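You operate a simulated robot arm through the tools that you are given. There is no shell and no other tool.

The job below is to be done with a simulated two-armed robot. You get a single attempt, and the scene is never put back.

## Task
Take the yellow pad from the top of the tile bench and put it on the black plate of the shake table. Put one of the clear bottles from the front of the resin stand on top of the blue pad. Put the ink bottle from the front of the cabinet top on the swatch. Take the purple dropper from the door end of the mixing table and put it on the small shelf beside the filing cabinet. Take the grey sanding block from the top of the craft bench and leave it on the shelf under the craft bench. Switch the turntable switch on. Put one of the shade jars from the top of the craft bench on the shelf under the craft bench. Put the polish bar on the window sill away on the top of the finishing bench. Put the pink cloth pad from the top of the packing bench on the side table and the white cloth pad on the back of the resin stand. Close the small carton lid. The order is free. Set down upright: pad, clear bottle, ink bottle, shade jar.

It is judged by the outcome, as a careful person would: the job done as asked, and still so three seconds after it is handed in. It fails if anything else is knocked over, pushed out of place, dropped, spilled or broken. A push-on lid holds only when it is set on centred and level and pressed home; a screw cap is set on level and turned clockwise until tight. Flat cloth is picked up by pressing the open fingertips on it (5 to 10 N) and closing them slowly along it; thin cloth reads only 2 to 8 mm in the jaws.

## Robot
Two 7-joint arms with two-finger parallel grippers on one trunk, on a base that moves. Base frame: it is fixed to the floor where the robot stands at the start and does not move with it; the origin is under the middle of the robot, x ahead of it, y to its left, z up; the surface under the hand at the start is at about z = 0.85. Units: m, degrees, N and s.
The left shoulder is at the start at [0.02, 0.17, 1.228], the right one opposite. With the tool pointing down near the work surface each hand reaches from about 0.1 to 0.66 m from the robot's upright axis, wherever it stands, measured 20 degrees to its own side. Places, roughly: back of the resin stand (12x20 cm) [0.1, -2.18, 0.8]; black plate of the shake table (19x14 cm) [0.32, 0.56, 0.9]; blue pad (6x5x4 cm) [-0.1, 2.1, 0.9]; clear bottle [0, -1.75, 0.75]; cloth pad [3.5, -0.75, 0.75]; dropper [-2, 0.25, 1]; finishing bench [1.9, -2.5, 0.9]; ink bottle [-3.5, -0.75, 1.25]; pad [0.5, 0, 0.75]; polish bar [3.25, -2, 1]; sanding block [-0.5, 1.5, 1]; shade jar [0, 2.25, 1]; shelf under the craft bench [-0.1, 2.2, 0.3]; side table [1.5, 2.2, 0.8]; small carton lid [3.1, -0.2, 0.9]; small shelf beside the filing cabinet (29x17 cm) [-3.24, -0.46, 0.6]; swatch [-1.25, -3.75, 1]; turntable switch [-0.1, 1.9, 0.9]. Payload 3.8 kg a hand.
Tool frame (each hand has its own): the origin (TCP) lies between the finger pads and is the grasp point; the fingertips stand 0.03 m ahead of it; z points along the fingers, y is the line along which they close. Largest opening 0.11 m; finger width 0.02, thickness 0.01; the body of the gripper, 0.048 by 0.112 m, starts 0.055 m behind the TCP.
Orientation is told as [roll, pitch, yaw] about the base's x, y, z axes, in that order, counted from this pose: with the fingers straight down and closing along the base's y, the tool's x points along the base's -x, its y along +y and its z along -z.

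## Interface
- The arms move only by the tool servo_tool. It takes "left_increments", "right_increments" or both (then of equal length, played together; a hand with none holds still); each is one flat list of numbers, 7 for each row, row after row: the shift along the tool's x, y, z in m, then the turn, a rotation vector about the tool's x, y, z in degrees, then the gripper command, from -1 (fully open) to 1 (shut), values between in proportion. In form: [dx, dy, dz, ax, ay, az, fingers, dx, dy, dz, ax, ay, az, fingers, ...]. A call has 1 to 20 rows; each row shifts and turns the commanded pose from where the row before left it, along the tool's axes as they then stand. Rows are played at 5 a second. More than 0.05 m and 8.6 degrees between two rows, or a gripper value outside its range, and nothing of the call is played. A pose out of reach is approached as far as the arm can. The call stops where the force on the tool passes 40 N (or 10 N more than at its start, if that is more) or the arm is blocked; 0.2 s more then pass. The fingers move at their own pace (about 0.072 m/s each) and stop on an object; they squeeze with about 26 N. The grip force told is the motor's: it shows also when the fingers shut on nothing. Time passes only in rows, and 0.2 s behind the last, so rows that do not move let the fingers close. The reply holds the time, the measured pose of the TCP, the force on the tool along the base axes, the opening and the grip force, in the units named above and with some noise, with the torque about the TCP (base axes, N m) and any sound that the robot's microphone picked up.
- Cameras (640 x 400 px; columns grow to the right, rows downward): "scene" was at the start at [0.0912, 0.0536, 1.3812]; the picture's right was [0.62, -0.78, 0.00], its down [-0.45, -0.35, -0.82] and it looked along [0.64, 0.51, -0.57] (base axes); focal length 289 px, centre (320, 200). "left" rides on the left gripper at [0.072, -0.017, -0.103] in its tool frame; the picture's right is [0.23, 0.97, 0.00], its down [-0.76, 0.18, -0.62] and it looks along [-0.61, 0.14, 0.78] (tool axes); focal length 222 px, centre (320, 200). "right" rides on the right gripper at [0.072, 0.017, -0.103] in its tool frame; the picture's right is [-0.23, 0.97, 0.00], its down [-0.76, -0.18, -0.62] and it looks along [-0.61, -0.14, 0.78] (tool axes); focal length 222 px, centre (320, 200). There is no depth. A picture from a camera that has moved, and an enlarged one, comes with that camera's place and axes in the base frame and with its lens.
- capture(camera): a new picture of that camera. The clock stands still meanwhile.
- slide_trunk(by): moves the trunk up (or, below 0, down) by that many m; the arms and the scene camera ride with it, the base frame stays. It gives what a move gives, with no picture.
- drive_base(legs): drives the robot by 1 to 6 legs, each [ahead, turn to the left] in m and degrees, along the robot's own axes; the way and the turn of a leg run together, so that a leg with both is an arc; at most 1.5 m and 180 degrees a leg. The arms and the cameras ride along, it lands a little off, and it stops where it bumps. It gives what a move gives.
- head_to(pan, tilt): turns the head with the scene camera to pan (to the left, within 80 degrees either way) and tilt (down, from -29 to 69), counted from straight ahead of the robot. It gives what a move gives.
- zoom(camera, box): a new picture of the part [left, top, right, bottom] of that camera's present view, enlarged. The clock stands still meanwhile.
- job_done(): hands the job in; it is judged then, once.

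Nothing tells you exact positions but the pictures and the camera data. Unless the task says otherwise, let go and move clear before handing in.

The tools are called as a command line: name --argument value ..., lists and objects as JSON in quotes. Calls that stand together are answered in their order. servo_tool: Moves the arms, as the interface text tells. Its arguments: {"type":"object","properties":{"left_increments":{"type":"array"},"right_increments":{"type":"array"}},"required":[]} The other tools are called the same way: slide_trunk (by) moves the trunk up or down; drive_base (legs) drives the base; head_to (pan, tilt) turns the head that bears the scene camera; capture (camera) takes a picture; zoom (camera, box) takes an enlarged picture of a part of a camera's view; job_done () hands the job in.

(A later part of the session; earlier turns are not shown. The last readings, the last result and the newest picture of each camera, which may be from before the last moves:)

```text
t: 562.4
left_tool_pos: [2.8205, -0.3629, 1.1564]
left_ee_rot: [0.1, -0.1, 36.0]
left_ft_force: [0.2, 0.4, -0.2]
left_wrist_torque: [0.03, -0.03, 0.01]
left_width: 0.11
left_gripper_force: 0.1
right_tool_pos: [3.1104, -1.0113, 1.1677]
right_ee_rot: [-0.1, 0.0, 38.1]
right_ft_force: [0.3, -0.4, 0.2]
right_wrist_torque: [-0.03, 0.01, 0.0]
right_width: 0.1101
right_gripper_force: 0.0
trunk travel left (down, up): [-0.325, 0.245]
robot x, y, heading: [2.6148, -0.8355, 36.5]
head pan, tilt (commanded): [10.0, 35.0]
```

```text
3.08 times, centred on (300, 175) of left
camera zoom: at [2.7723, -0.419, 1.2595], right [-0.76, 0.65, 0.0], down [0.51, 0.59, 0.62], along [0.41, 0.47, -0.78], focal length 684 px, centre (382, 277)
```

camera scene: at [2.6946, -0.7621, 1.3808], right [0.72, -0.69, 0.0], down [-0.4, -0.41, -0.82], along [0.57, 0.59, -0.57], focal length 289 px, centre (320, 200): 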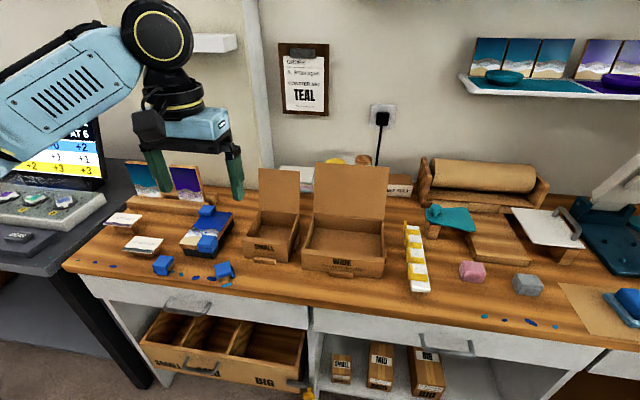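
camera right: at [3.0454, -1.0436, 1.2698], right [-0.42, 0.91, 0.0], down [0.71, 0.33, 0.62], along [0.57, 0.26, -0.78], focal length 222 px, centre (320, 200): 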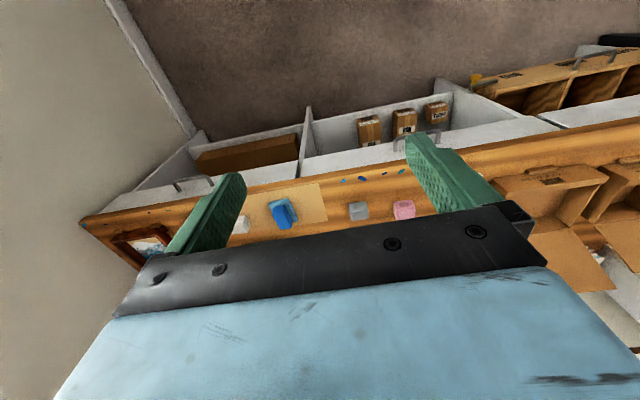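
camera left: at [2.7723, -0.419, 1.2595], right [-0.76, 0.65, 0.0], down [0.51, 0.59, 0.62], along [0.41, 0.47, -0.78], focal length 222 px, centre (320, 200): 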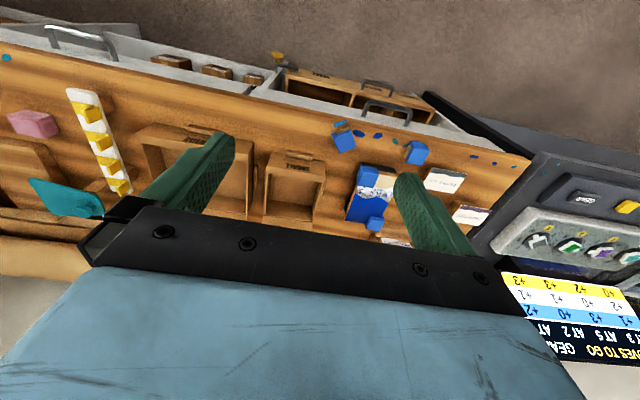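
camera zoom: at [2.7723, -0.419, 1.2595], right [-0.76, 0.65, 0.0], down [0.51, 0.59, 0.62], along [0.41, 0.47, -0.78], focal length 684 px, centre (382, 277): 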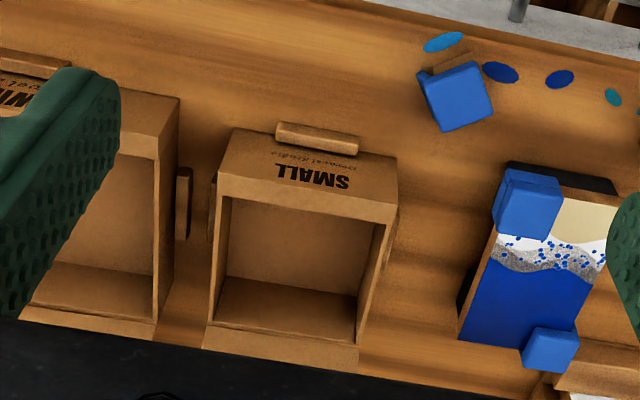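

The bench top is at about z = 0.80. The SMALL carton's rim is at 0.87, centred near (3.024, -0.229), with the lid leaning back about 24°. I drive in a bit more and tilt the left hand forward to reach behind the lid.

drive_base --legs '[[0.15, 0]]'

servo_tool --left_increments '[0, 0, 0, 0, -8, 0, 1, 0, 0, 0, 0, -8, 0, 1, 0, 0, 0, 0, -8, 0, 1, 0, 0, 0, 0, -8, 0, 1]'

capture --camera "scene"

```text
t: 563.8
left_tool_pos: [2.9432, -0.2737, 1.1555]
left_ee_rot: [0.0, 0.1, 36.0]
left_ft_force: [-0.1, -0.2, 0.2]
left_wrist_torque: [-0.03, 0.05, -0.02]
left_width: 0.1099
left_gripper_force: 0.1
right_tool_pos: [3.2325, -0.9214, 1.1667]
right_ee_rot: [-0.1, -0.1, 38.1]
right_ft_force: [0.6, 0.1, 1.0]
right_wrist_torque: [-0.02, 0.04, -0.01]
right_width: 0.11
right_gripper_force: 0.0
trunk travel left (down, up): [-0.325, 0.245]
robot x, y, heading: [2.7388, -0.75, 36.0]
head pan, tilt (commanded): [10.0, 35.0]
```

```text
t: 564.8
left_tool_pos: [2.9437, -0.2751, 1.155]
left_ee_rot: [0.0, -32.3, 35.9]
left_ft_force: [-0.2, -0.4, 0.4]
left_wrist_torque: [0.0, 0.0, -0.01]
left_width: 0.0
left_gripper_force: 25.8
right_tool_pos: [3.232, -0.923, 1.1678]
right_ee_rot: [-0.1, 0.0, 38.1]
right_ft_force: [-0.2, -1.0, 0.0]
right_wrist_torque: [-0.02, -0.04, 0.02]
right_width: 0.1101
right_gripper_force: 0.1
trunk travel left (down, up): [-0.325, 0.245]
robot x, y, heading: [2.7358, -0.746, 36.1]
head pan, tilt (commanded): [10.0, 35.0]
```

```text
taken
camera scene: at [2.816, -0.6733, 1.3808], right [0.72, -0.69, 0.0], down [-0.4, -0.41, -0.82], along [0.57, 0.59, -0.57], focal length 289 px, centre (320, 200)
```

scene: 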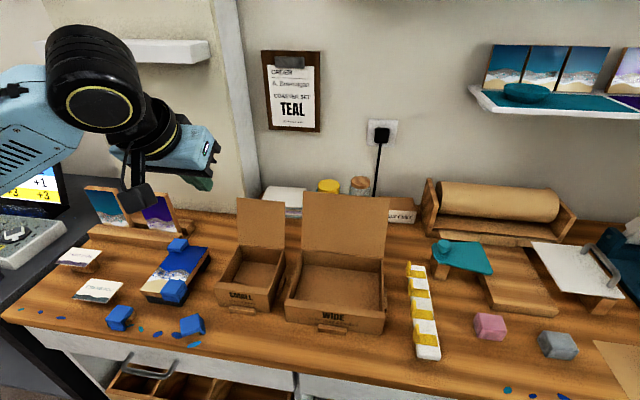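

servo_tool --left_increments '[0, 0, 0, 0, -8, 0, 1, -0.0347, -0.0023, 0.0291, 0, 0, 0, 1, -0.0347, -0.0023, 0.0291, 0, 0, 0, 1, -0.0347, -0.0023, 0.0291, 0, 0, 0, 1, -0.0347, -0.0023, 0.0291, 0, 0, 0, 1, -0.0347, -0.0023, 0.0291, 0, 0, 0, 1, 0, 0, 0, 0, 0, 0, 1]'

capture --camera "scene"

capture --camera "left"

```text
t: 566.4
left_tool_pos: [3.1319, -0.1492, 1.1583]
left_ee_rot: [0.1, -40.1, 35.9]
left_ft_force: [0.3, 0.1, 0.3]
left_wrist_torque: [0.01, -0.02, 0.02]
left_width: 0.0
left_gripper_force: 26.0
right_tool_pos: [3.2315, -0.9226, 1.1674]
right_ee_rot: [-0.2, -0.2, 38.2]
right_ft_force: [0.7, 0.4, 0.6]
right_wrist_torque: [0.03, 0.0, 0.0]
right_width: 0.11
right_gripper_force: 0.0
trunk travel left (down, up): [-0.325, 0.245]
robot x, y, heading: [2.7395, -0.7461, 36.2]
head pan, tilt (commanded): [10.0, 35.0]
```

```text
taken
camera scene: at [2.8155, -0.6732, 1.3808], right [0.72, -0.69, 0.0], down [-0.4, -0.41, -0.82], along [0.57, 0.59, -0.57], focal length 289 px, centre (320, 200)
```

scene: 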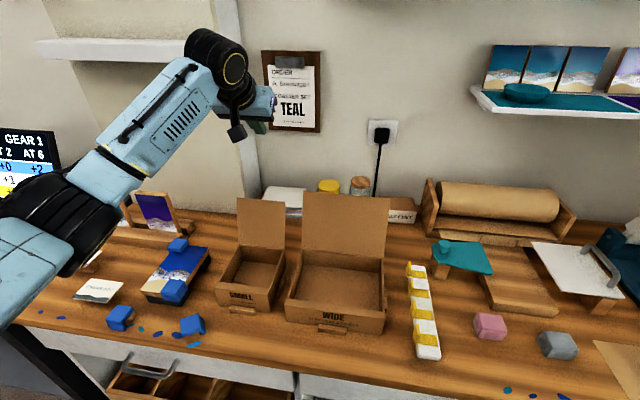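

```text
taken
camera left: at [3.0436, -0.2344, 1.1901], right [-0.71, 0.69, -0.15], down [0.04, 0.25, 0.97], along [0.7, 0.68, -0.21], focal length 222 px, centre (320, 200)
```

left: 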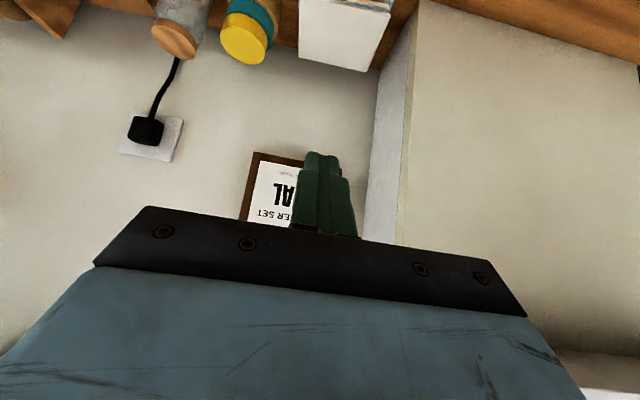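

zoom --camera "scene" --box '[190, 80, 310, 230]'

zoom --camera "scene" --box '[205, 180, 305, 320]'

```text
2.67 times, centred on (250, 155) of scene
camera zoom: at [2.8155, -0.6732, 1.3808], right [0.72, -0.69, 0.0], down [-0.4, -0.41, -0.82], along [0.57, 0.59, -0.57], focal length 771 px, centre (507, 320)
```

zoom: 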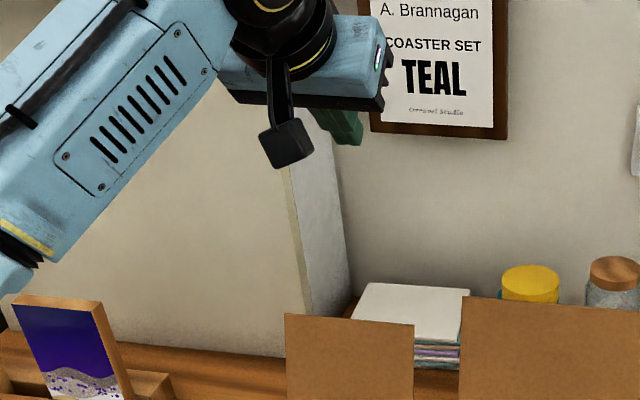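

```text
2.86 times, centred on (255, 250) of scene
camera zoom: at [2.8155, -0.6732, 1.3808], right [0.72, -0.69, 0.0], down [-0.4, -0.41, -0.82], along [0.57, 0.59, -0.57], focal length 826 px, centre (506, 57)
```

zoom: 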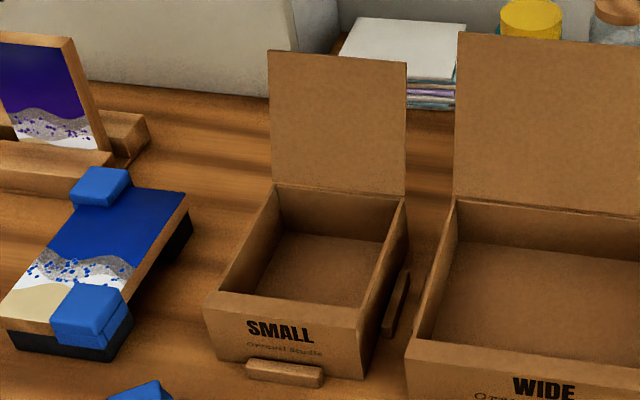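

A second view shows the lid is nearly vertical: top edge at z ≈ 1.005, hinge line near (3.075, -0.194). I lower the tilted closed fingers behind it.

servo_tool --left_increments '[0.0254, 0, 0.0303, 0, 0, 0, 1, 0.0254, 0, 0.0303, 0, 0, 0, 1, 0.0254, 0, 0.0303, 0, 0, 0, 1, 0.0254, 0, 0.0303, 0, 0, 0, 1, 0, 0, 0, 0, 0, 0, 1]'

zoom --camera "scene" --box '[190, 140, 310, 300]'

```text
t: 567.6
left_tool_pos: [3.1342, -0.1489, 0.9985]
left_ee_rot: [0.1, -40.2, 35.9]
left_ft_force: [0.6, 0.0, 0.2]
left_wrist_torque: [-0.03, 0.02, 0.01]
left_width: 0.0
left_gripper_force: 26.3
right_tool_pos: [3.232, -0.9226, 1.1674]
right_ee_rot: [-0.1, 0.0, 38.1]
right_ft_force: [0.5, -0.3, -0.6]
right_wrist_torque: [0.0, 0.0, -0.03]
right_width: 0.1103
right_gripper_force: 0.0
trunk travel left (down, up): [-0.325, 0.245]
robot x, y, heading: [2.7358, -0.7503, 36.3]
head pan, tilt (commanded): [10.0, 35.0]
```

```text
2.50 times, centred on (250, 220) of scene
camera zoom: at [2.8163, -0.6734, 1.3808], right [0.72, -0.69, 0.0], down [-0.4, -0.41, -0.82], along [0.57, 0.59, -0.57], focal length 723 px, centre (495, 150)
```

zoom: 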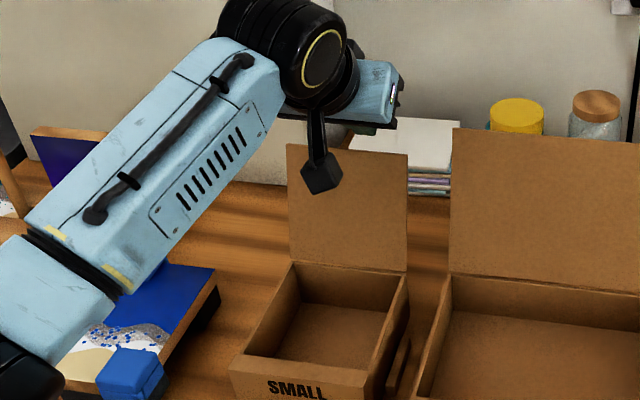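

The fingers are behind the lid. I pull it gently toward me.

servo_tool --left_increments '[0.0153, 0, -0.0129, 0, 0, 0, 1, 0.0153, 0, -0.0129, 0, 0, 0, 1, 0.0153, 0, -0.0129, 0, 0, 0, 1, 0, 0, 0, 0, 0, 0, 1]'

zoom --camera "scene" --box '[190, 140, 310, 300]'

```text
t: 568.6
left_tool_pos: [3.0845, -0.184, 0.9977]
left_ee_rot: [0.1, -39.9, 35.9]
left_ft_force: [-0.7, 0.5, -0.3]
left_wrist_torque: [-0.02, 0.02, 0.02]
left_width: 0.0
left_gripper_force: 25.5
right_tool_pos: [3.2331, -0.9231, 1.1684]
right_ee_rot: [-0.1, -0.1, 38.1]
right_ft_force: [-0.1, -0.5, 0.6]
right_wrist_torque: [-0.01, 0.0, 0.01]
right_width: 0.1099
right_gripper_force: 0.0
trunk travel left (down, up): [-0.325, 0.245]
robot x, y, heading: [2.7379, -0.7443, 35.9]
head pan, tilt (commanded): [10.0, 35.0]
```

```text
2.50 times, centred on (250, 220) of scene
camera zoom: at [2.8166, -0.6733, 1.3808], right [0.72, -0.69, 0.0], down [-0.4, -0.41, -0.82], along [0.57, 0.59, -0.57], focal length 723 px, centre (495, 150)
```

zoom: 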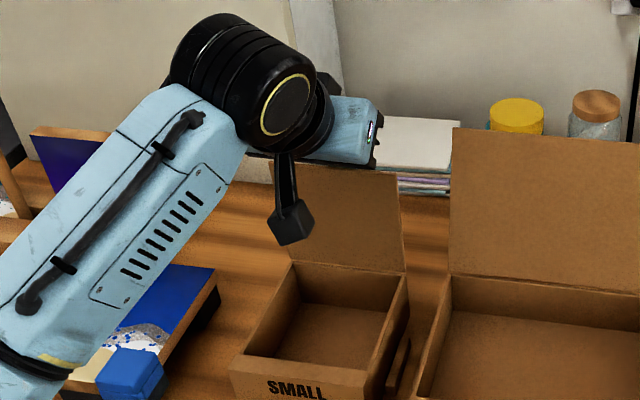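

It works: the lid leans forward now. I continue.

servo_tool --left_increments '[0.0153, 0, -0.0129, 0, 0, 0, 1, 0.0153, 0, -0.0129, 0, 0, 0, 1, 0, 0, 0, 0, 0, 0, 1]'

zoom --camera "scene" --box '[190, 140, 310, 300]'

```text
t: 569.4
left_tool_pos: [3.0517, -0.2084, 0.9968]
left_ee_rot: [0.1, -40.0, 36.0]
left_ft_force: [-0.3, -0.1, 0.5]
left_wrist_torque: [0.04, -0.03, 0.02]
left_width: 0.0001
left_gripper_force: 25.8
right_tool_pos: [3.2327, -0.923, 1.1676]
right_ee_rot: [-0.1, 0.0, 38.1]
right_ft_force: [-0.1, 0.6, -0.6]
right_wrist_torque: [0.02, 0.0, 0.0]
right_width: 0.1101
right_gripper_force: 0.1
trunk travel left (down, up): [-0.325, 0.245]
robot x, y, heading: [2.7416, -0.7475, 36.0]
head pan, tilt (commanded): [10.0, 35.0]
```

```text
2.50 times, centred on (250, 220) of scene
camera zoom: at [2.8166, -0.6733, 1.3808], right [0.72, -0.69, 0.0], down [-0.4, -0.41, -0.82], along [0.57, 0.59, -0.57], focal length 723 px, centre (495, 150)
```

zoom: 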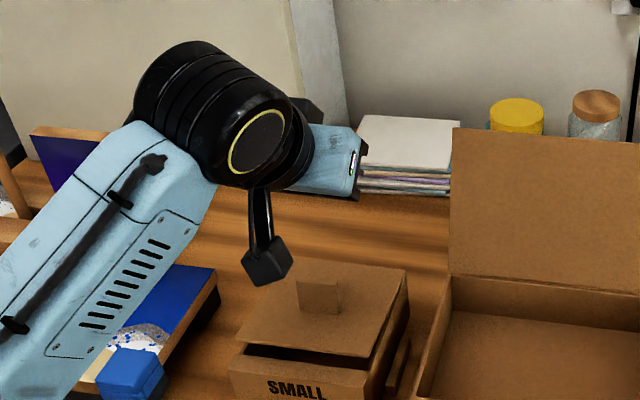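

The lid has swung over and lies almost shut with a small gap at the front. I raise the hand, level it, and press the lid down from above.

servo_tool --left_increments '[-0.03, 0, -0.036, 0, 0, 0, 1, 0, 0, 0, 0, 8, 0, 1, 0, 0, 0, 0, 8, 0, 1, 0, 0, 0, 0, 8, 0, 1, 0, 0, 0, 0, 8, 0, 1, 0, 0, 0, 0, 8, 0, 1, 0.036, 0, 0, 0, 0, 0, 1, 0.036, 0, 0, 0, 0, 0, 1, 0, 0, 0, 0, 0, 0, 1]'

zoom --camera "scene" --box '[190, 140, 310, 300]'

capture --camera "left"

```text
t: 571.4
left_tool_pos: [2.9941, -0.2514, 1.0463]
left_ee_rot: [0.1, 0.0, 36.0]
left_ft_force: [0.1, -1.1, -0.5]
left_wrist_torque: [0.0, 0.0, 0.01]
left_width: 0.0001
left_gripper_force: 25.9
right_tool_pos: [3.2328, -0.9222, 1.1677]
right_ee_rot: [0.0, -0.1, 38.2]
right_ft_force: [0.4, 0.1, -0.6]
right_wrist_torque: [0.01, 0.0, 0.01]
right_width: 0.11
right_gripper_force: 0.1
trunk travel left (down, up): [-0.325, 0.245]
robot x, y, heading: [2.7382, -0.7463, 36.3]
head pan, tilt (commanded): [10.0, 35.0]
```

```text
2.50 times, centred on (250, 220) of scene
camera zoom: at [2.8167, -0.6733, 1.3808], right [0.72, -0.69, 0.0], down [-0.4, -0.41, -0.82], along [0.57, 0.59, -0.57], focal length 723 px, centre (495, 150)
```

zoom: 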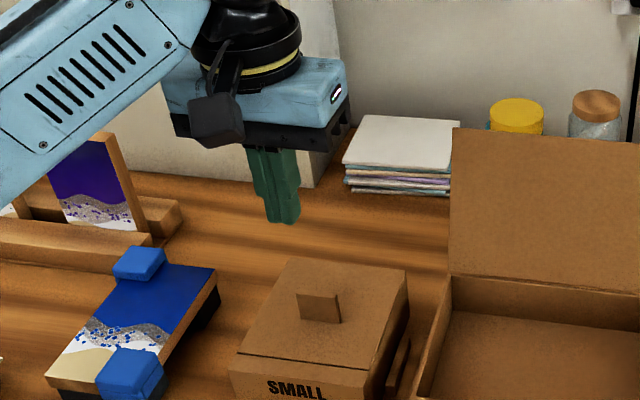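

```text
taken
camera left: at [2.946, -0.3086, 1.1487], right [-0.76, 0.65, 0.0], down [0.51, 0.59, 0.62], along [0.41, 0.47, -0.78], focal length 222 px, centre (320, 200)
```

left: 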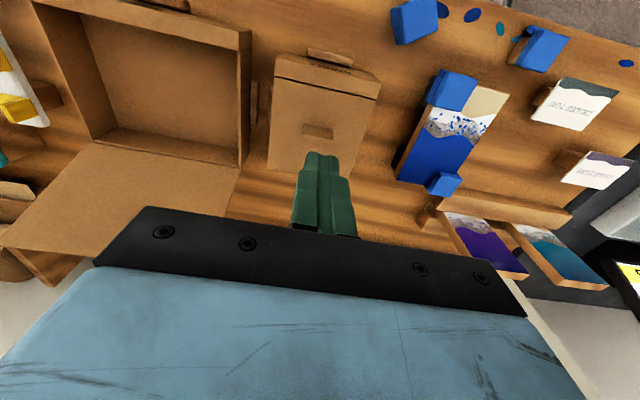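

zoom --camera "scene" --box '[225, 240, 295, 320]'

zoom --camera "left" --box '[240, 30, 400, 200]'

```text
5.00 times, centred on (260, 280) of scene
camera zoom: at [2.8167, -0.6733, 1.3808], right [0.72, -0.69, 0.0], down [-0.4, -0.41, -0.82], along [0.57, 0.59, -0.57], focal length 1446 px, centre (620, -200)
```

zoom: 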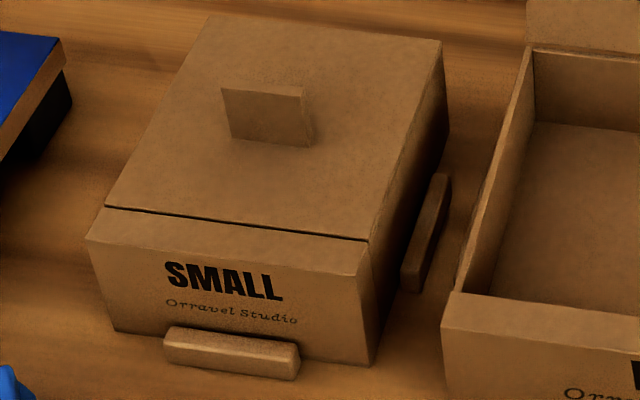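

```text
2.35 times, centred on (320, 115) of left
camera zoom: at [2.946, -0.3086, 1.1487], right [-0.76, 0.65, 0.0], down [0.51, 0.59, 0.62], along [0.41, 0.47, -0.78], focal length 523 px, centre (320, 400)
```

zoom: 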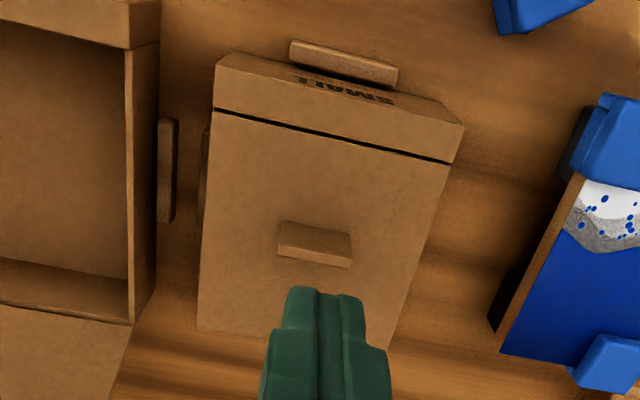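

The lid lies flush on the carton. I give it one gentle press near its front to be sure it is home.

servo_tool --left_increments '[0, 0, 0.045, 0, 0, 0, 1, 0, 0, 0.045, 0, 0, 0, 1, 0, 0, 0.035, 0, 0, 0, 1, 0, 0, 0.004, 0, 0, 0, 1, 0, 0, 0, 0, 0, 0, 1]'

servo_tool --left_increments '[0, 0, 0.003, 0, 0, 0, 1, 0, 0, 0.003, 0, 0, 0, 1, 0, 0, 0, 0, 0, 0, 1]'

```text
t: 572.6
left_tool_pos: [2.9953, -0.2505, 0.915]
left_ee_rot: [0.0, 0.0, 36.0]
left_ft_force: [0.4, -0.5, -0.5]
left_wrist_torque: [-0.02, -0.04, 0.01]
left_width: 0.0001
left_gripper_force: 26.8
right_tool_pos: [3.232, -0.9226, 1.1677]
right_ee_rot: [-0.1, 0.0, 38.1]
right_ft_force: [0.1, -1.0, -0.2]
right_wrist_torque: [0.0, -0.01, -0.01]
right_width: 0.1102
right_gripper_force: 0.1
trunk travel left (down, up): [-0.325, 0.245]
robot x, y, heading: [2.7377, -0.7471, 36.0]
head pan, tilt (commanded): [10.0, 35.0]
```

```text
t: 573.4
left_tool_pos: [2.994, -0.2524, 0.9088]
left_ee_rot: [0.1, 0.1, 36.1]
left_ft_force: [0.3, 0.1, -0.8]
left_wrist_torque: [-0.01, 0.0, 0.02]
left_width: 0.0
left_gripper_force: 26.1
right_tool_pos: [3.2333, -0.9224, 1.1671]
right_ee_rot: [-0.1, -0.1, 38.2]
right_ft_force: [-0.6, -1.2, 0.6]
right_wrist_torque: [0.02, 0.01, -0.02]
right_width: 0.11
right_gripper_force: 0.0
trunk travel left (down, up): [-0.325, 0.245]
robot x, y, heading: [2.737, -0.7469, 36.2]
head pan, tilt (commanded): [10.0, 35.0]
```

servo_tool --left_increments '[0, 0, 0.003, 0, 0, 0, 1, 0, 0, 0.002, 0, 0, 0, 1, 0, 0, 0, 0, 0, 0, 1]'

servo_tool --left_increments '[0, 0, 0.002, 0, 0, 0, 1, 0, 0, 0.002, 0, 0, 0, 1, 0, 0, 0, 0, 0, 0, 1]'

zoom --camera "scene" --box '[200, 190, 300, 320]'

```text
t: 574.2
left_tool_pos: [2.9933, -0.2515, 0.9043]
left_ee_rot: [0.1, -0.1, 36.0]
left_ft_force: [-0.2, 0.7, 0.0]
left_wrist_torque: [0.03, 0.01, -0.01]
left_width: 0.0
left_gripper_force: 26.4
right_tool_pos: [3.2318, -0.9218, 1.169]
right_ee_rot: [0.0, 0.0, 38.1]
right_ft_force: [-0.4, 0.4, -0.4]
right_wrist_torque: [0.01, 0.0, -0.05]
right_width: 0.1101
right_gripper_force: 0.0
trunk travel left (down, up): [-0.325, 0.245]
robot x, y, heading: [2.7376, -0.7487, 36.1]
head pan, tilt (commanded): [10.0, 35.0]
```

```text
t: 575.0
left_tool_pos: [2.9947, -0.2515, 0.9004]
left_ee_rot: [0.0, -0.1, 36.0]
left_ft_force: [0.4, 0.1, 0.3]
left_wrist_torque: [-0.01, -0.04, -0.01]
left_width: 0.0002
left_gripper_force: 26.0
right_tool_pos: [3.2318, -0.9222, 1.1674]
right_ee_rot: [0.0, -0.1, 38.1]
right_ft_force: [1.2, -0.5, -0.3]
right_wrist_torque: [-0.02, -0.01, 0.01]
right_width: 0.11
right_gripper_force: 0.0
trunk travel left (down, up): [-0.325, 0.245]
robot x, y, heading: [2.7411, -0.7465, 36.0]
head pan, tilt (commanded): [10.0, 35.0]
```

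```text
3.08 times, centred on (250, 255) of scene
camera zoom: at [2.8163, -0.6733, 1.3808], right [0.72, -0.69, 0.0], down [-0.4, -0.41, -0.82], along [0.57, 0.59, -0.57], focal length 890 px, centre (535, 31)
```

zoom: 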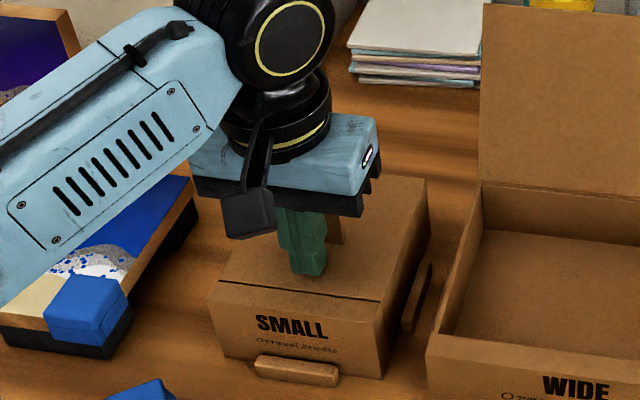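

servo_tool --left_increments '[0, 0, 0.003, 0, 0, 0, 1, 0, 0, 0.002, 0, 0, 0, 1, 0, 0, 0, 0, 0, 0, 1]'

servo_tool --left_increments '[0, 0, 0.002, 0, 0, 0, 1, 0, 0, 0.002, 0, 0, 0, 1, 0, 0, 0, 0, 0, 0, 1]'

```text
t: 575.8
left_tool_pos: [2.9941, -0.2507, 0.8953]
left_ee_rot: [0.0, -0.1, 35.9]
left_ft_force: [-0.5, 0.0, 3.3]
left_wrist_torque: [-0.02, 0.0, 0.02]
left_width: 0.0
left_gripper_force: 26.3
right_tool_pos: [3.232, -0.9225, 1.1675]
right_ee_rot: [-0.1, 0.0, 38.1]
right_ft_force: [0.1, 0.5, 0.1]
right_wrist_torque: [0.0, 0.02, -0.03]
right_width: 0.11
right_gripper_force: 0.0
trunk travel left (down, up): [-0.325, 0.245]
robot x, y, heading: [2.7388, -0.7501, 36.2]
head pan, tilt (commanded): [10.0, 35.0]
```

```text
t: 576.6
left_tool_pos: [2.9942, -0.2525, 0.8936]
left_ee_rot: [0.0, -0.4, 35.9]
left_ft_force: [0.1, 0.5, 17.8]
left_wrist_torque: [0.08, -0.16, -0.07]
left_width: 0.0
left_gripper_force: 26.1
right_tool_pos: [3.2317, -0.9248, 1.1675]
right_ee_rot: [0.1, -0.2, 38.1]
right_ft_force: [-0.4, -0.1, 0.2]
right_wrist_torque: [0.01, 0.0, -0.01]
right_width: 0.1101
right_gripper_force: 0.1
trunk travel left (down, up): [-0.325, 0.245]
robot x, y, heading: [2.7397, -0.7489, 36.0]
head pan, tilt (commanded): [10.0, 35.0]
```

The lid is firmly closed. I lift off, then move the robot along the bench toward the cloth pads.

servo_tool --left_increments '[0, 0, -0.02, 0, 0, 0, 1, 0, 0, -0.045, 0, 0, 0, 1, 0, 0, -0.045, 0, 0, 0, 1, 0, 0, -0.045, 0, 0, 0, 1, 0, 0, -0.045, 0, 0, 0, 1, 0, 0, -0.045, 0, 0, 0, -1]'

zoom --camera "scene" --box '[205, 220, 305, 320]'

drive_base --legs '[[-0.3, 0], [0, -90], [0.42, 0], [0, 90]]'

head_to --pan 0 --tilt 38

capture --camera "scene"

```text
t: 578.0
left_tool_pos: [2.9912, -0.2529, 1.1375]
left_ee_rot: [0.1, 0.0, 36.0]
left_ft_force: [0.3, 0.6, -0.2]
left_wrist_torque: [0.0, -0.02, -0.02]
left_width: 0.0533
left_gripper_force: 0.1
right_tool_pos: [3.2324, -0.9232, 1.1686]
right_ee_rot: [-0.2, -0.1, 38.0]
right_ft_force: [-0.4, 0.6, -0.4]
right_wrist_torque: [0.05, -0.02, -0.01]
right_width: 0.1103
right_gripper_force: 0.0
trunk travel left (down, up): [-0.325, 0.245]
robot x, y, heading: [2.7368, -0.75, 36.0]
head pan, tilt (commanded): [10.0, 35.0]
```

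```text
4.00 times, centred on (255, 270) of scene
camera zoom: at [2.8163, -0.674, 1.3808], right [0.72, -0.69, 0.0], down [-0.4, -0.41, -0.82], along [0.57, 0.59, -0.57], focal length 1156 px, centre (580, -80)
```

zoom: 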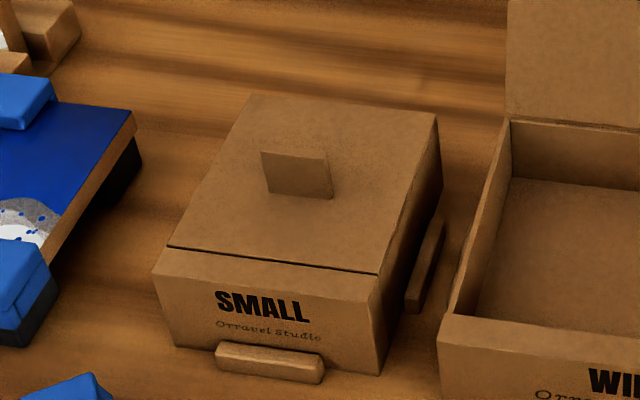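

```text
t: 589.9
left_tool_pos: [3.0156, -0.791, 1.1368]
left_ee_rot: [0.0, -0.1, 32.6]
left_ft_force: [-0.5, 0.8, 0.1]
left_wrist_torque: [0.0, 0.0, -0.01]
left_width: 0.1101
left_gripper_force: 0.0
right_tool_pos: [3.2164, -1.4759, 1.1673]
right_ee_rot: [-0.1, 0.0, 34.8]
right_ft_force: [-0.2, 0.1, -0.4]
right_wrist_torque: [-0.01, 0.03, 0.0]
right_width: 0.1101
right_gripper_force: 0.1
trunk travel left (down, up): [-0.325, 0.245]
robot x, y, heading: [2.7325, -1.2722, 32.7]
head pan, tilt (commanded): [10.0, 35.0]
```

```text
t: 590.6
left_tool_pos: [3.0152, -0.7914, 1.1373]
left_ee_rot: [0.0, -0.1, 32.6]
left_ft_force: [0.4, 0.5, 0.4]
left_wrist_torque: [-0.01, 0.02, 0.01]
left_width: 0.11
left_gripper_force: 0.0
right_tool_pos: [3.2174, -1.4746, 1.1674]
right_ee_rot: [-0.2, -0.1, 34.8]
right_ft_force: [-0.1, 0.7, -1.6]
right_wrist_torque: [0.0, 0.02, -0.03]
right_width: 0.11
right_gripper_force: 0.0
trunk travel left (down, up): [-0.325, 0.245]
robot x, y, heading: [2.7347, -1.2696, 32.7]
head pan, tilt (commanded): [0.0, 38.0]
```

```text
taken
camera scene: at [2.824, -1.2143, 1.3762], right [0.54, -0.84, 0.0], down [-0.52, -0.33, -0.79], along [0.66, 0.43, -0.62], focal length 289 px, centre (320, 200)
```

scene: 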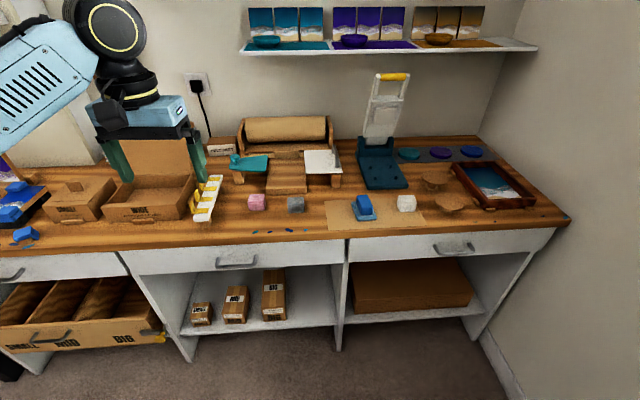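

The lid stays closed. I face the pads squarely and drive in.

drive_base --legs '[[0, 3.3], [0.3, 0]]'

head_to --pan 0 --tilt 45

capture --camera "scene"

zoom --camera "scene" --box '[220, 160, 460, 280]'

```text
t: 593.1
left_tool_pos: [3.2302, -0.5971, 1.1372]
left_ee_rot: [0.0, 0.0, 36.1]
left_ft_force: [1.3, -0.9, 0.4]
left_wrist_torque: [0.0, -0.01, 0.0]
left_width: 0.1099
left_gripper_force: 0.0
right_tool_pos: [3.4716, -1.2664, 1.1678]
right_ee_rot: [-0.1, 0.0, 38.2]
right_ft_force: [0.8, 0.2, -0.3]
right_wrist_torque: [-0.01, 0.05, -0.02]
right_width: 0.1099
right_gripper_force: 0.1
trunk travel left (down, up): [-0.325, 0.245]
robot x, y, heading: [2.9811, -1.0946, 36.4]
head pan, tilt (commanded): [0.0, 38.0]
```

```text
t: 593.8
left_tool_pos: [3.2293, -0.5967, 1.1377]
left_ee_rot: [0.0, 0.0, 36.1]
left_ft_force: [0.2, 0.5, -1.3]
left_wrist_torque: [0.01, -0.01, 0.0]
left_width: 0.1099
left_gripper_force: 0.2
right_tool_pos: [3.4697, -1.2675, 1.1676]
right_ee_rot: [-0.1, 0.0, 38.2]
right_ft_force: [-0.1, 0.4, -0.5]
right_wrist_torque: [0.01, 0.01, 0.0]
right_width: 0.11
right_gripper_force: 0.0
trunk travel left (down, up): [-0.325, 0.245]
robot x, y, heading: [2.9736, -1.0923, 35.8]
head pan, tilt (commanded): [0.0, 45.0]
```

```text
taken
camera scene: at [3.0596, -1.0343, 1.366], right [0.59, -0.81, 0.0], down [-0.57, -0.42, -0.71], along [0.57, 0.42, -0.71], focal length 289 px, centre (320, 200)
```

scene: 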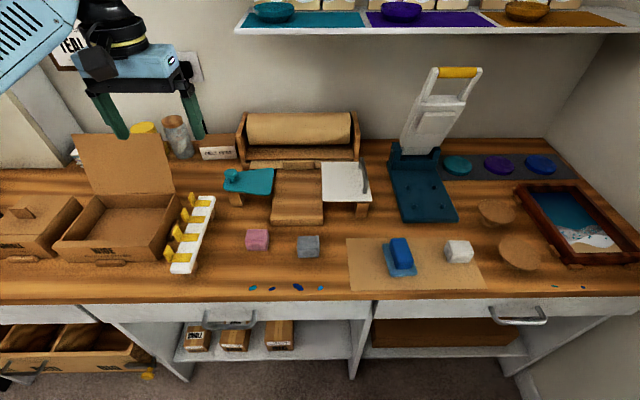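

```text
2.67 times, centred on (340, 220) of scene
camera zoom: at [3.0596, -1.0343, 1.366], right [0.59, -0.81, 0.0], down [-0.57, -0.42, -0.71], along [0.57, 0.42, -0.71], focal length 771 px, centre (267, 147)
```

zoom: 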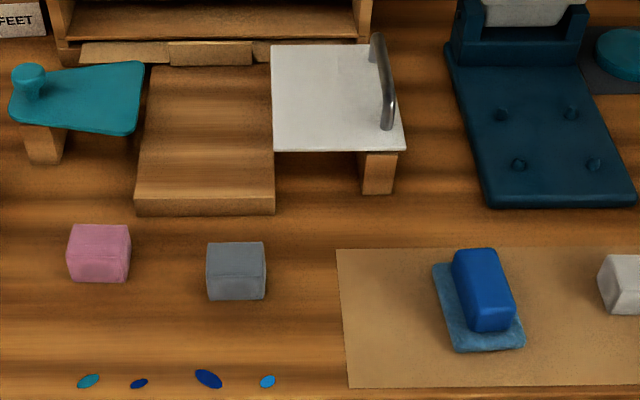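

zoom --camera "scene" --box '[420, 220, 500, 280]'

zoom --camera "scene" --box '[230, 215, 330, 275]'

```text
6.67 times, centred on (460, 250) of scene
camera zoom: at [3.0596, -1.0343, 1.366], right [0.59, -0.81, 0.0], down [-0.57, -0.42, -0.71], along [0.57, 0.42, -0.71], focal length 1927 px, centre (-613, -133)
```

zoom: 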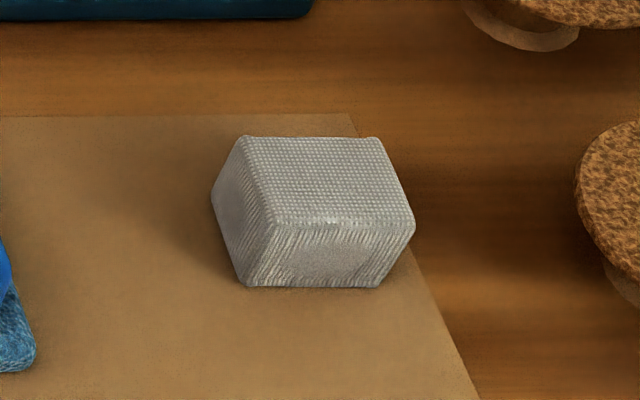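

```text
6.40 times, centred on (280, 245) of scene
camera zoom: at [3.0596, -1.0343, 1.366], right [0.59, -0.81, 0.0], down [-0.57, -0.42, -0.71], along [0.57, 0.42, -0.71], focal length 1850 px, centre (576, -88)
```

zoom: 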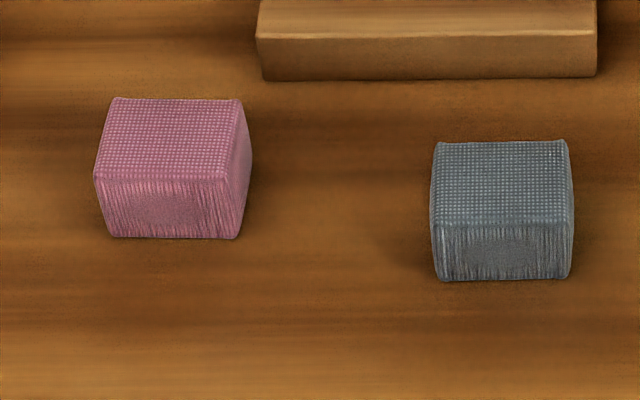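

Both pads are soft blocks of about 4 to 5 cm: pink at (3.305, -0.672), white at (3.551, -1.063). I bring the left hand over the pink one and the right hand over the white one.

servo_tool --left_increments '[-0.0057, -0.035, 0, 0, 0, 0, -1, -0.0057, -0.035, 0, 0, 0, 0, -1, -0.0057, -0.035, 0, 0, 0, 0, -1, 0, 0, 0, 0, 0, 0, -1, 0, 0, 0, 0, 0, 0, -1, 0, 0, 0.0375, 0, 0, 0, -1, 0, 0, 0.0375, 0, 0, 0, -1, 0, 0, 0.0375, 0, 0, 0, -1, 0, 0, 0.0375, 0, 0, 0, -1, 0, 0, 0.0375, 0, 0, 0, -1, 0, 0, 0, 0, 0, 0, -1]' --right_increments '[-0.038, 0.0222, 0, 0, 0, 2, -1, -0.038, 0.0222, 0, 0, 0, 0, -1, -0.038, 0.0222, 0, 0, 0, 0, -1, -0.038, 0.0222, 0, 0, 0, 0, -1, -0.038, 0.0222, 0, 0, 0, 0, -1, 0, 0, 0.0435, 0, 0, 0, -1, 0, 0, 0.0435, 0, 0, 0, -1, 0, 0, 0.0435, 0, 0, 0, -1, 0, 0, 0.0435, 0, 0, 0, -1, 0, 0, 0.0435, 0, 0, 0, -1, 0, 0, 0, 0, 0, 0, -1]'

capture --camera "left"

capture --camera "right"

capture --camera "scene"

```text
t: 596.1
left_tool_pos: [3.3031, -0.6697, 0.9502]
left_ee_rot: [0.0, -0.2, 36.1]
left_ft_force: [0.0, 0.8, 0.7]
left_wrist_torque: [0.0, -0.03, -0.02]
left_width: 0.1098
left_gripper_force: 0.1
right_tool_pos: [3.5578, -1.0671, 0.9487]
right_ee_rot: [-0.1, -0.1, 36.2]
right_ft_force: [0.8, 0.1, 0.1]
right_wrist_torque: [-0.01, 0.01, 0.04]
right_width: 0.1102
right_gripper_force: 0.0
trunk travel left (down, up): [-0.325, 0.245]
robot x, y, heading: [2.979, -1.0917, 36.4]
head pan, tilt (commanded): [0.0, 45.0]
```

```text
taken
camera left: at [3.2548, -0.7261, 1.0538], right [-0.76, 0.65, 0.0], down [0.51, 0.59, 0.62], along [0.41, 0.47, -0.78], focal length 222 px, centre (320, 200)
```

left: 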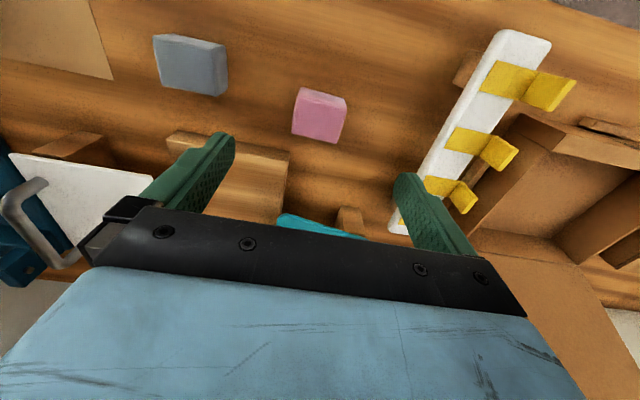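

```text
taken
camera right: at [3.4909, -1.0969, 1.0515], right [-0.39, 0.92, 0.0], down [0.72, 0.31, 0.62], along [0.57, 0.24, -0.78], focal length 222 px, centre (320, 200)
```

right: 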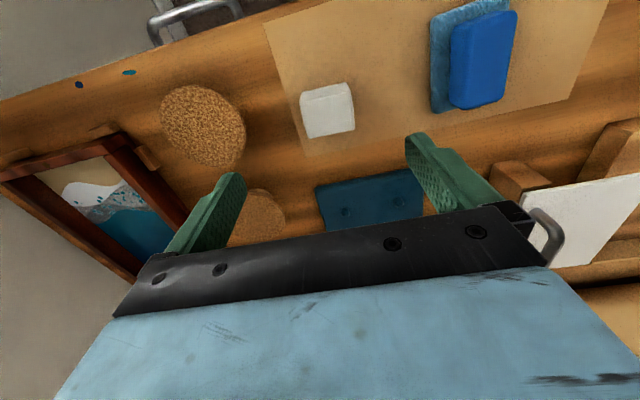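

```text
taken
camera scene: at [3.0595, -1.0342, 1.366], right [0.59, -0.81, 0.0], down [-0.57, -0.42, -0.71], along [0.57, 0.42, -0.71], focal length 289 px, centre (320, 200)
```

scene: 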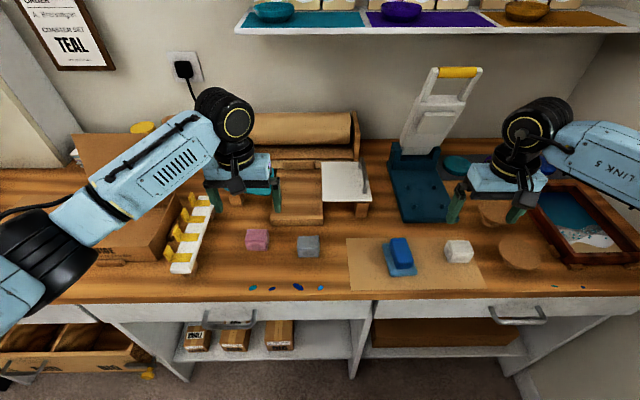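

servo_tool --left_increments '[0, 0, 0, 0, 0, 0, -0.55, 0, 0, 0.04, 0, 0, 0, -0.55, 0, 0, 0.04, 0, 0, 0, -0.55, 0, 0, 0.032, 0, 0, 0, -0.55, 0, 0, 0, 0, 0, 0, -0.55]' --right_increments '[0.009, 0.009, 0, 0, 0, 0, -0.45, 0, 0, 0.04, 0, 0, 0, -0.45, 0, 0, 0.04, 0, 0, 0, -0.45, 0, 0, 0.03, 0, 0, 0, -0.45, 0, 0, 0, 0, 0, 0, -0.45]'

capture --camera "left"

capture --camera "right"

zoom --camera "scene" --box '[200, 160, 540, 300]'

```text
t: 597.4
left_tool_pos: [3.3042, -0.6711, 0.8368]
left_ee_rot: [0.0, -0.1, 36.1]
left_ft_force: [-1.1, 0.1, -0.1]
left_wrist_torque: [0.0, 0.01, 0.02]
left_width: 0.0855
left_gripper_force: 0.1
right_tool_pos: [3.544, -1.0641, 0.8395]
right_ee_rot: [0.0, -0.1, 36.2]
right_ft_force: [0.0, 0.3, 0.2]
right_wrist_torque: [-0.01, -0.03, -0.01]
right_width: 0.0799
right_gripper_force: 0.0
trunk travel left (down, up): [-0.325, 0.245]
robot x, y, heading: [2.9744, -1.0931, 36.2]
head pan, tilt (commanded): [0.0, 45.0]
```

```text
taken
camera left: at [3.2559, -0.727, 0.9407], right [-0.76, 0.65, 0.0], down [0.51, 0.59, 0.62], along [0.41, 0.47, -0.78], focal length 222 px, centre (320, 200)
```

left: 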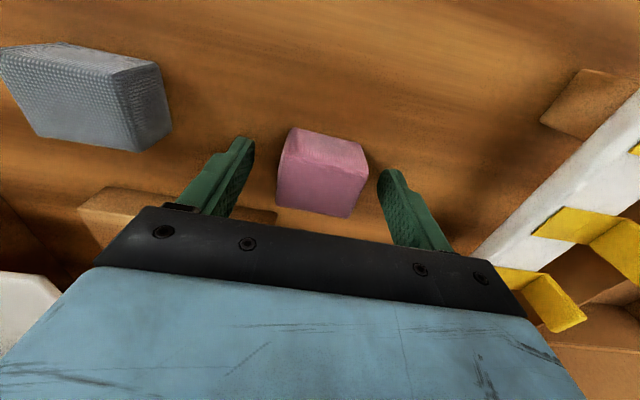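

```text
taken
camera right: at [3.4769, -1.0948, 0.9416], right [-0.39, 0.92, 0.0], down [0.72, 0.31, 0.62], along [0.57, 0.24, -0.78], focal length 222 px, centre (320, 200)
```

right: 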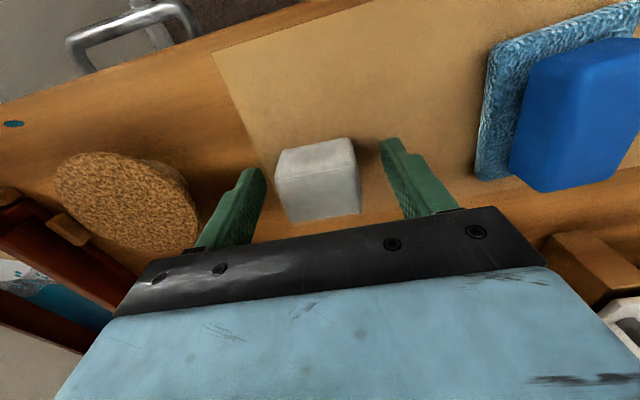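

```text
1.88 times, centred on (370, 230) of scene
camera zoom: at [3.0596, -1.0343, 1.366], right [0.59, -0.81, 0.0], down [-0.57, -0.42, -0.71], along [0.57, 0.42, -0.71], focal length 544 px, centre (226, 144)
```

zoom: 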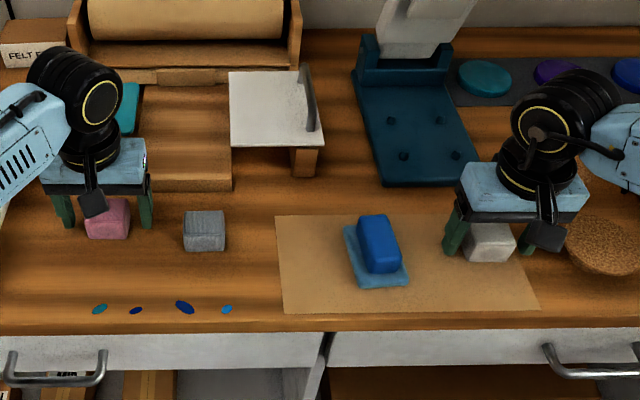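

Both pads are between their fingers. I close both hands and lift a little.

servo_tool --left_increments '[0, 0, 0, 0, 0, 0, 0, 0, 0, 0, 0, 0, 0, 0.5, 0, 0, 0, 0, 0, 0, 1, 0, 0, 0, 0, 0, 0, 1, 0, 0, 0, 0, 0, 0, 1, 0, 0, -0.015, 0, 0, 0, 1, 0, 0, -0.03, 0, 0, 0, 1, 0, 0, -0.03, 0, 0, 0, 1]' --right_increments '[0, 0, 0, 0, 0, 0, 0, 0, 0, 0, 0, 0, 0, 0.5, 0, 0, 0, 0, 0, 0, 1, 0, 0, 0, 0, 0, 0, 1, 0, 0, 0, 0, 0, 0, 1, 0, 0, -0.015, 0, 0, 0, 1, 0, 0, -0.03, 0, 0, 0, 1, 0, 0, -0.03, 0, 0, 0, 1]'

zoom --camera "scene" --box '[200, 160, 540, 300]'

capture --camera "left"

capture --camera "right"

```text
t: 599.1
left_tool_pos: [3.3058, -0.6713, 0.912]
left_ee_rot: [0.0, 0.0, 36.1]
left_ft_force: [0.5, -0.7, -0.9]
left_wrist_torque: [0.01, 0.03, 0.02]
left_width: 0.0511
left_gripper_force: 26.3
right_tool_pos: [3.5463, -1.0648, 0.9135]
right_ee_rot: [-0.1, 0.0, 36.2]
right_ft_force: [-0.1, 0.7, 0.1]
right_wrist_torque: [-0.01, 0.0, 0.02]
right_width: 0.0511
right_gripper_force: 25.8
trunk travel left (down, up): [-0.325, 0.245]
robot x, y, heading: [2.9736, -1.0976, 35.9]
head pan, tilt (commanded): [0.0, 45.0]
```

```text
1.88 times, centred on (370, 230) of scene
camera zoom: at [3.0596, -1.0343, 1.366], right [0.59, -0.81, 0.0], down [-0.57, -0.42, -0.71], along [0.57, 0.42, -0.71], focal length 544 px, centre (226, 144)
```

zoom: 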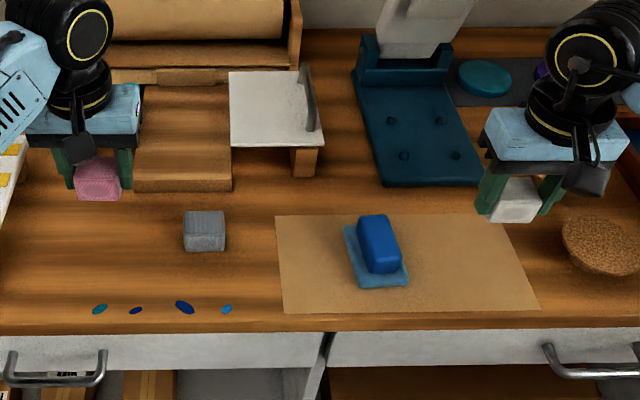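

```text
taken
camera left: at [3.2572, -0.728, 1.0161], right [-0.76, 0.65, 0.0], down [0.51, 0.59, 0.62], along [0.41, 0.47, -0.78], focal length 222 px, centre (320, 200)
```

left: 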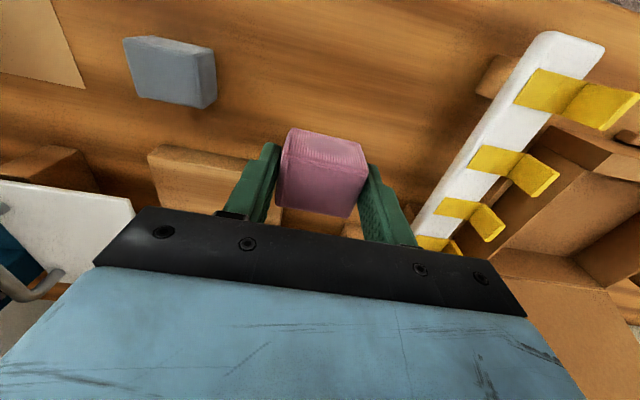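

```text
taken
camera right: at [3.4793, -1.095, 1.0168], right [-0.39, 0.92, 0.0], down [0.72, 0.31, 0.62], along [0.57, 0.24, -0.78], focal length 222 px, centre (320, 200)
```

right: 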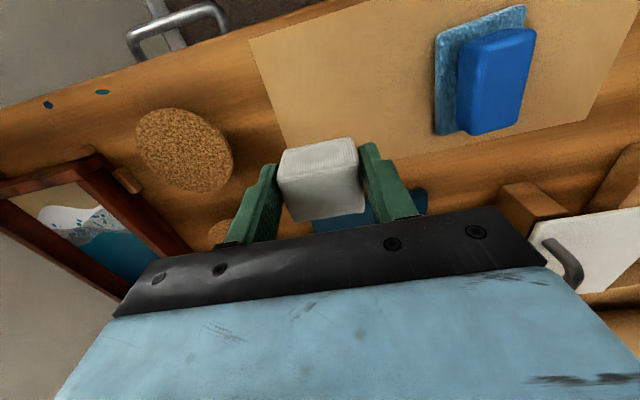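

Both pads are held (51 mm each). I raise them, back out, and drive toward the resin stand for the white pad.

servo_tool --left_increments '[0, 0, -0.045, 0, 0, 0, 1, 0, 0, -0.045, 0, 0, 0, 1, 0, 0, -0.045, 0, 0, 0, 1, 0, 0, -0.045, 0, 0, 0, 1, 0, 0, -0.045, 0, 0, 0, 1]' --right_increments '[0, 0, -0.045, 0, 0, 0, 1, 0, 0, -0.045, 0, 0, 0, 1, 0, 0, -0.045, 0, 0, 0, 1, 0, 0, -0.045, 0, 0, 0, 1, 0, 0, -0.045, 0, 0, 0, 1]'

drive_base --legs '[[-0.42, 0], [0, 90], [0.43, 0], [0, 90]]'

head_to --pan 0 --tilt 20

capture --camera "scene"

```text
t: 600.4
left_tool_pos: [3.306, -0.6696, 1.139]
left_ee_rot: [0.1, 0.0, 36.2]
left_ft_force: [0.1, 0.6, -0.5]
left_wrist_torque: [-0.02, -0.01, 0.02]
left_width: 0.0514
left_gripper_force: 26.3
right_tool_pos: [3.5475, -1.0614, 1.1394]
right_ee_rot: [-0.1, -0.1, 36.3]
right_ft_force: [0.1, 0.4, -1.0]
right_wrist_torque: [0.0, -0.04, 0.0]
right_width: 0.0513
right_gripper_force: 25.8
trunk travel left (down, up): [-0.325, 0.245]
robot x, y, heading: [2.9783, -1.093, 36.2]
head pan, tilt (commanded): [0.0, 45.0]
```

```text
t: 612.8
left_tool_pos: [2.0474, -1.4019, 1.1388]
left_ee_rot: [-0.1, 0.0, -145.6]
left_ft_force: [0.0, 1.0, 0.1]
left_wrist_torque: [0.02, 0.02, 0.01]
left_width: 0.0514
left_gripper_force: 25.8
right_tool_pos: [1.8182, -1.0019, 1.1383]
right_ee_rot: [-0.1, -0.1, -145.5]
right_ft_force: [-1.2, 0.0, -0.9]
right_wrist_torque: [0.01, 0.0, -0.01]
right_width: 0.0512
right_gripper_force: 26.0
trunk travel left (down, up): [-0.325, 0.245]
robot x, y, heading: [2.3897, -0.9889, -145.6]
head pan, tilt (commanded): [0.0, 45.0]
```

```text
t: 613.6
left_tool_pos: [2.0485, -1.4006, 1.1388]
left_ee_rot: [0.0, -0.1, -145.5]
left_ft_force: [0.1, 0.0, 0.9]
left_wrist_torque: [0.02, -0.02, 0.02]
left_width: 0.0513
left_gripper_force: 26.0
right_tool_pos: [1.8176, -1.0017, 1.1392]
right_ee_rot: [-0.1, 0.0, -145.6]
right_ft_force: [0.1, 0.4, -0.1]
right_wrist_torque: [0.0, -0.02, -0.01]
right_width: 0.0511
right_gripper_force: 26.2
trunk travel left (down, up): [-0.325, 0.245]
robot x, y, heading: [2.3878, -0.9833, -145.5]
head pan, tilt (commanded): [0.0, 20.0]
```

```text
taken
camera scene: at [2.2975, -1.0534, 1.4046], right [-0.57, 0.82, 0.0], down [0.28, 0.19, -0.94], along [-0.77, -0.53, -0.34], focal length 289 px, centre (320, 200)
```

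scene: 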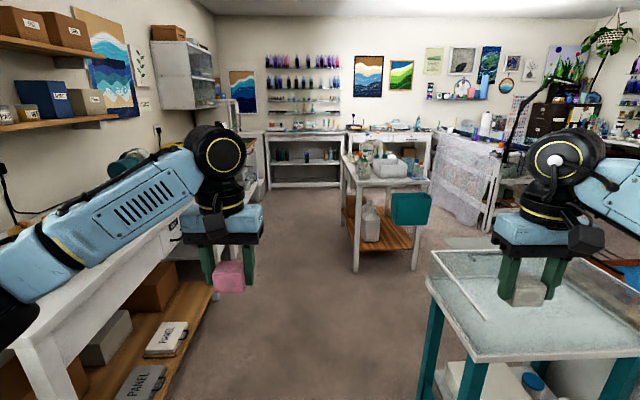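

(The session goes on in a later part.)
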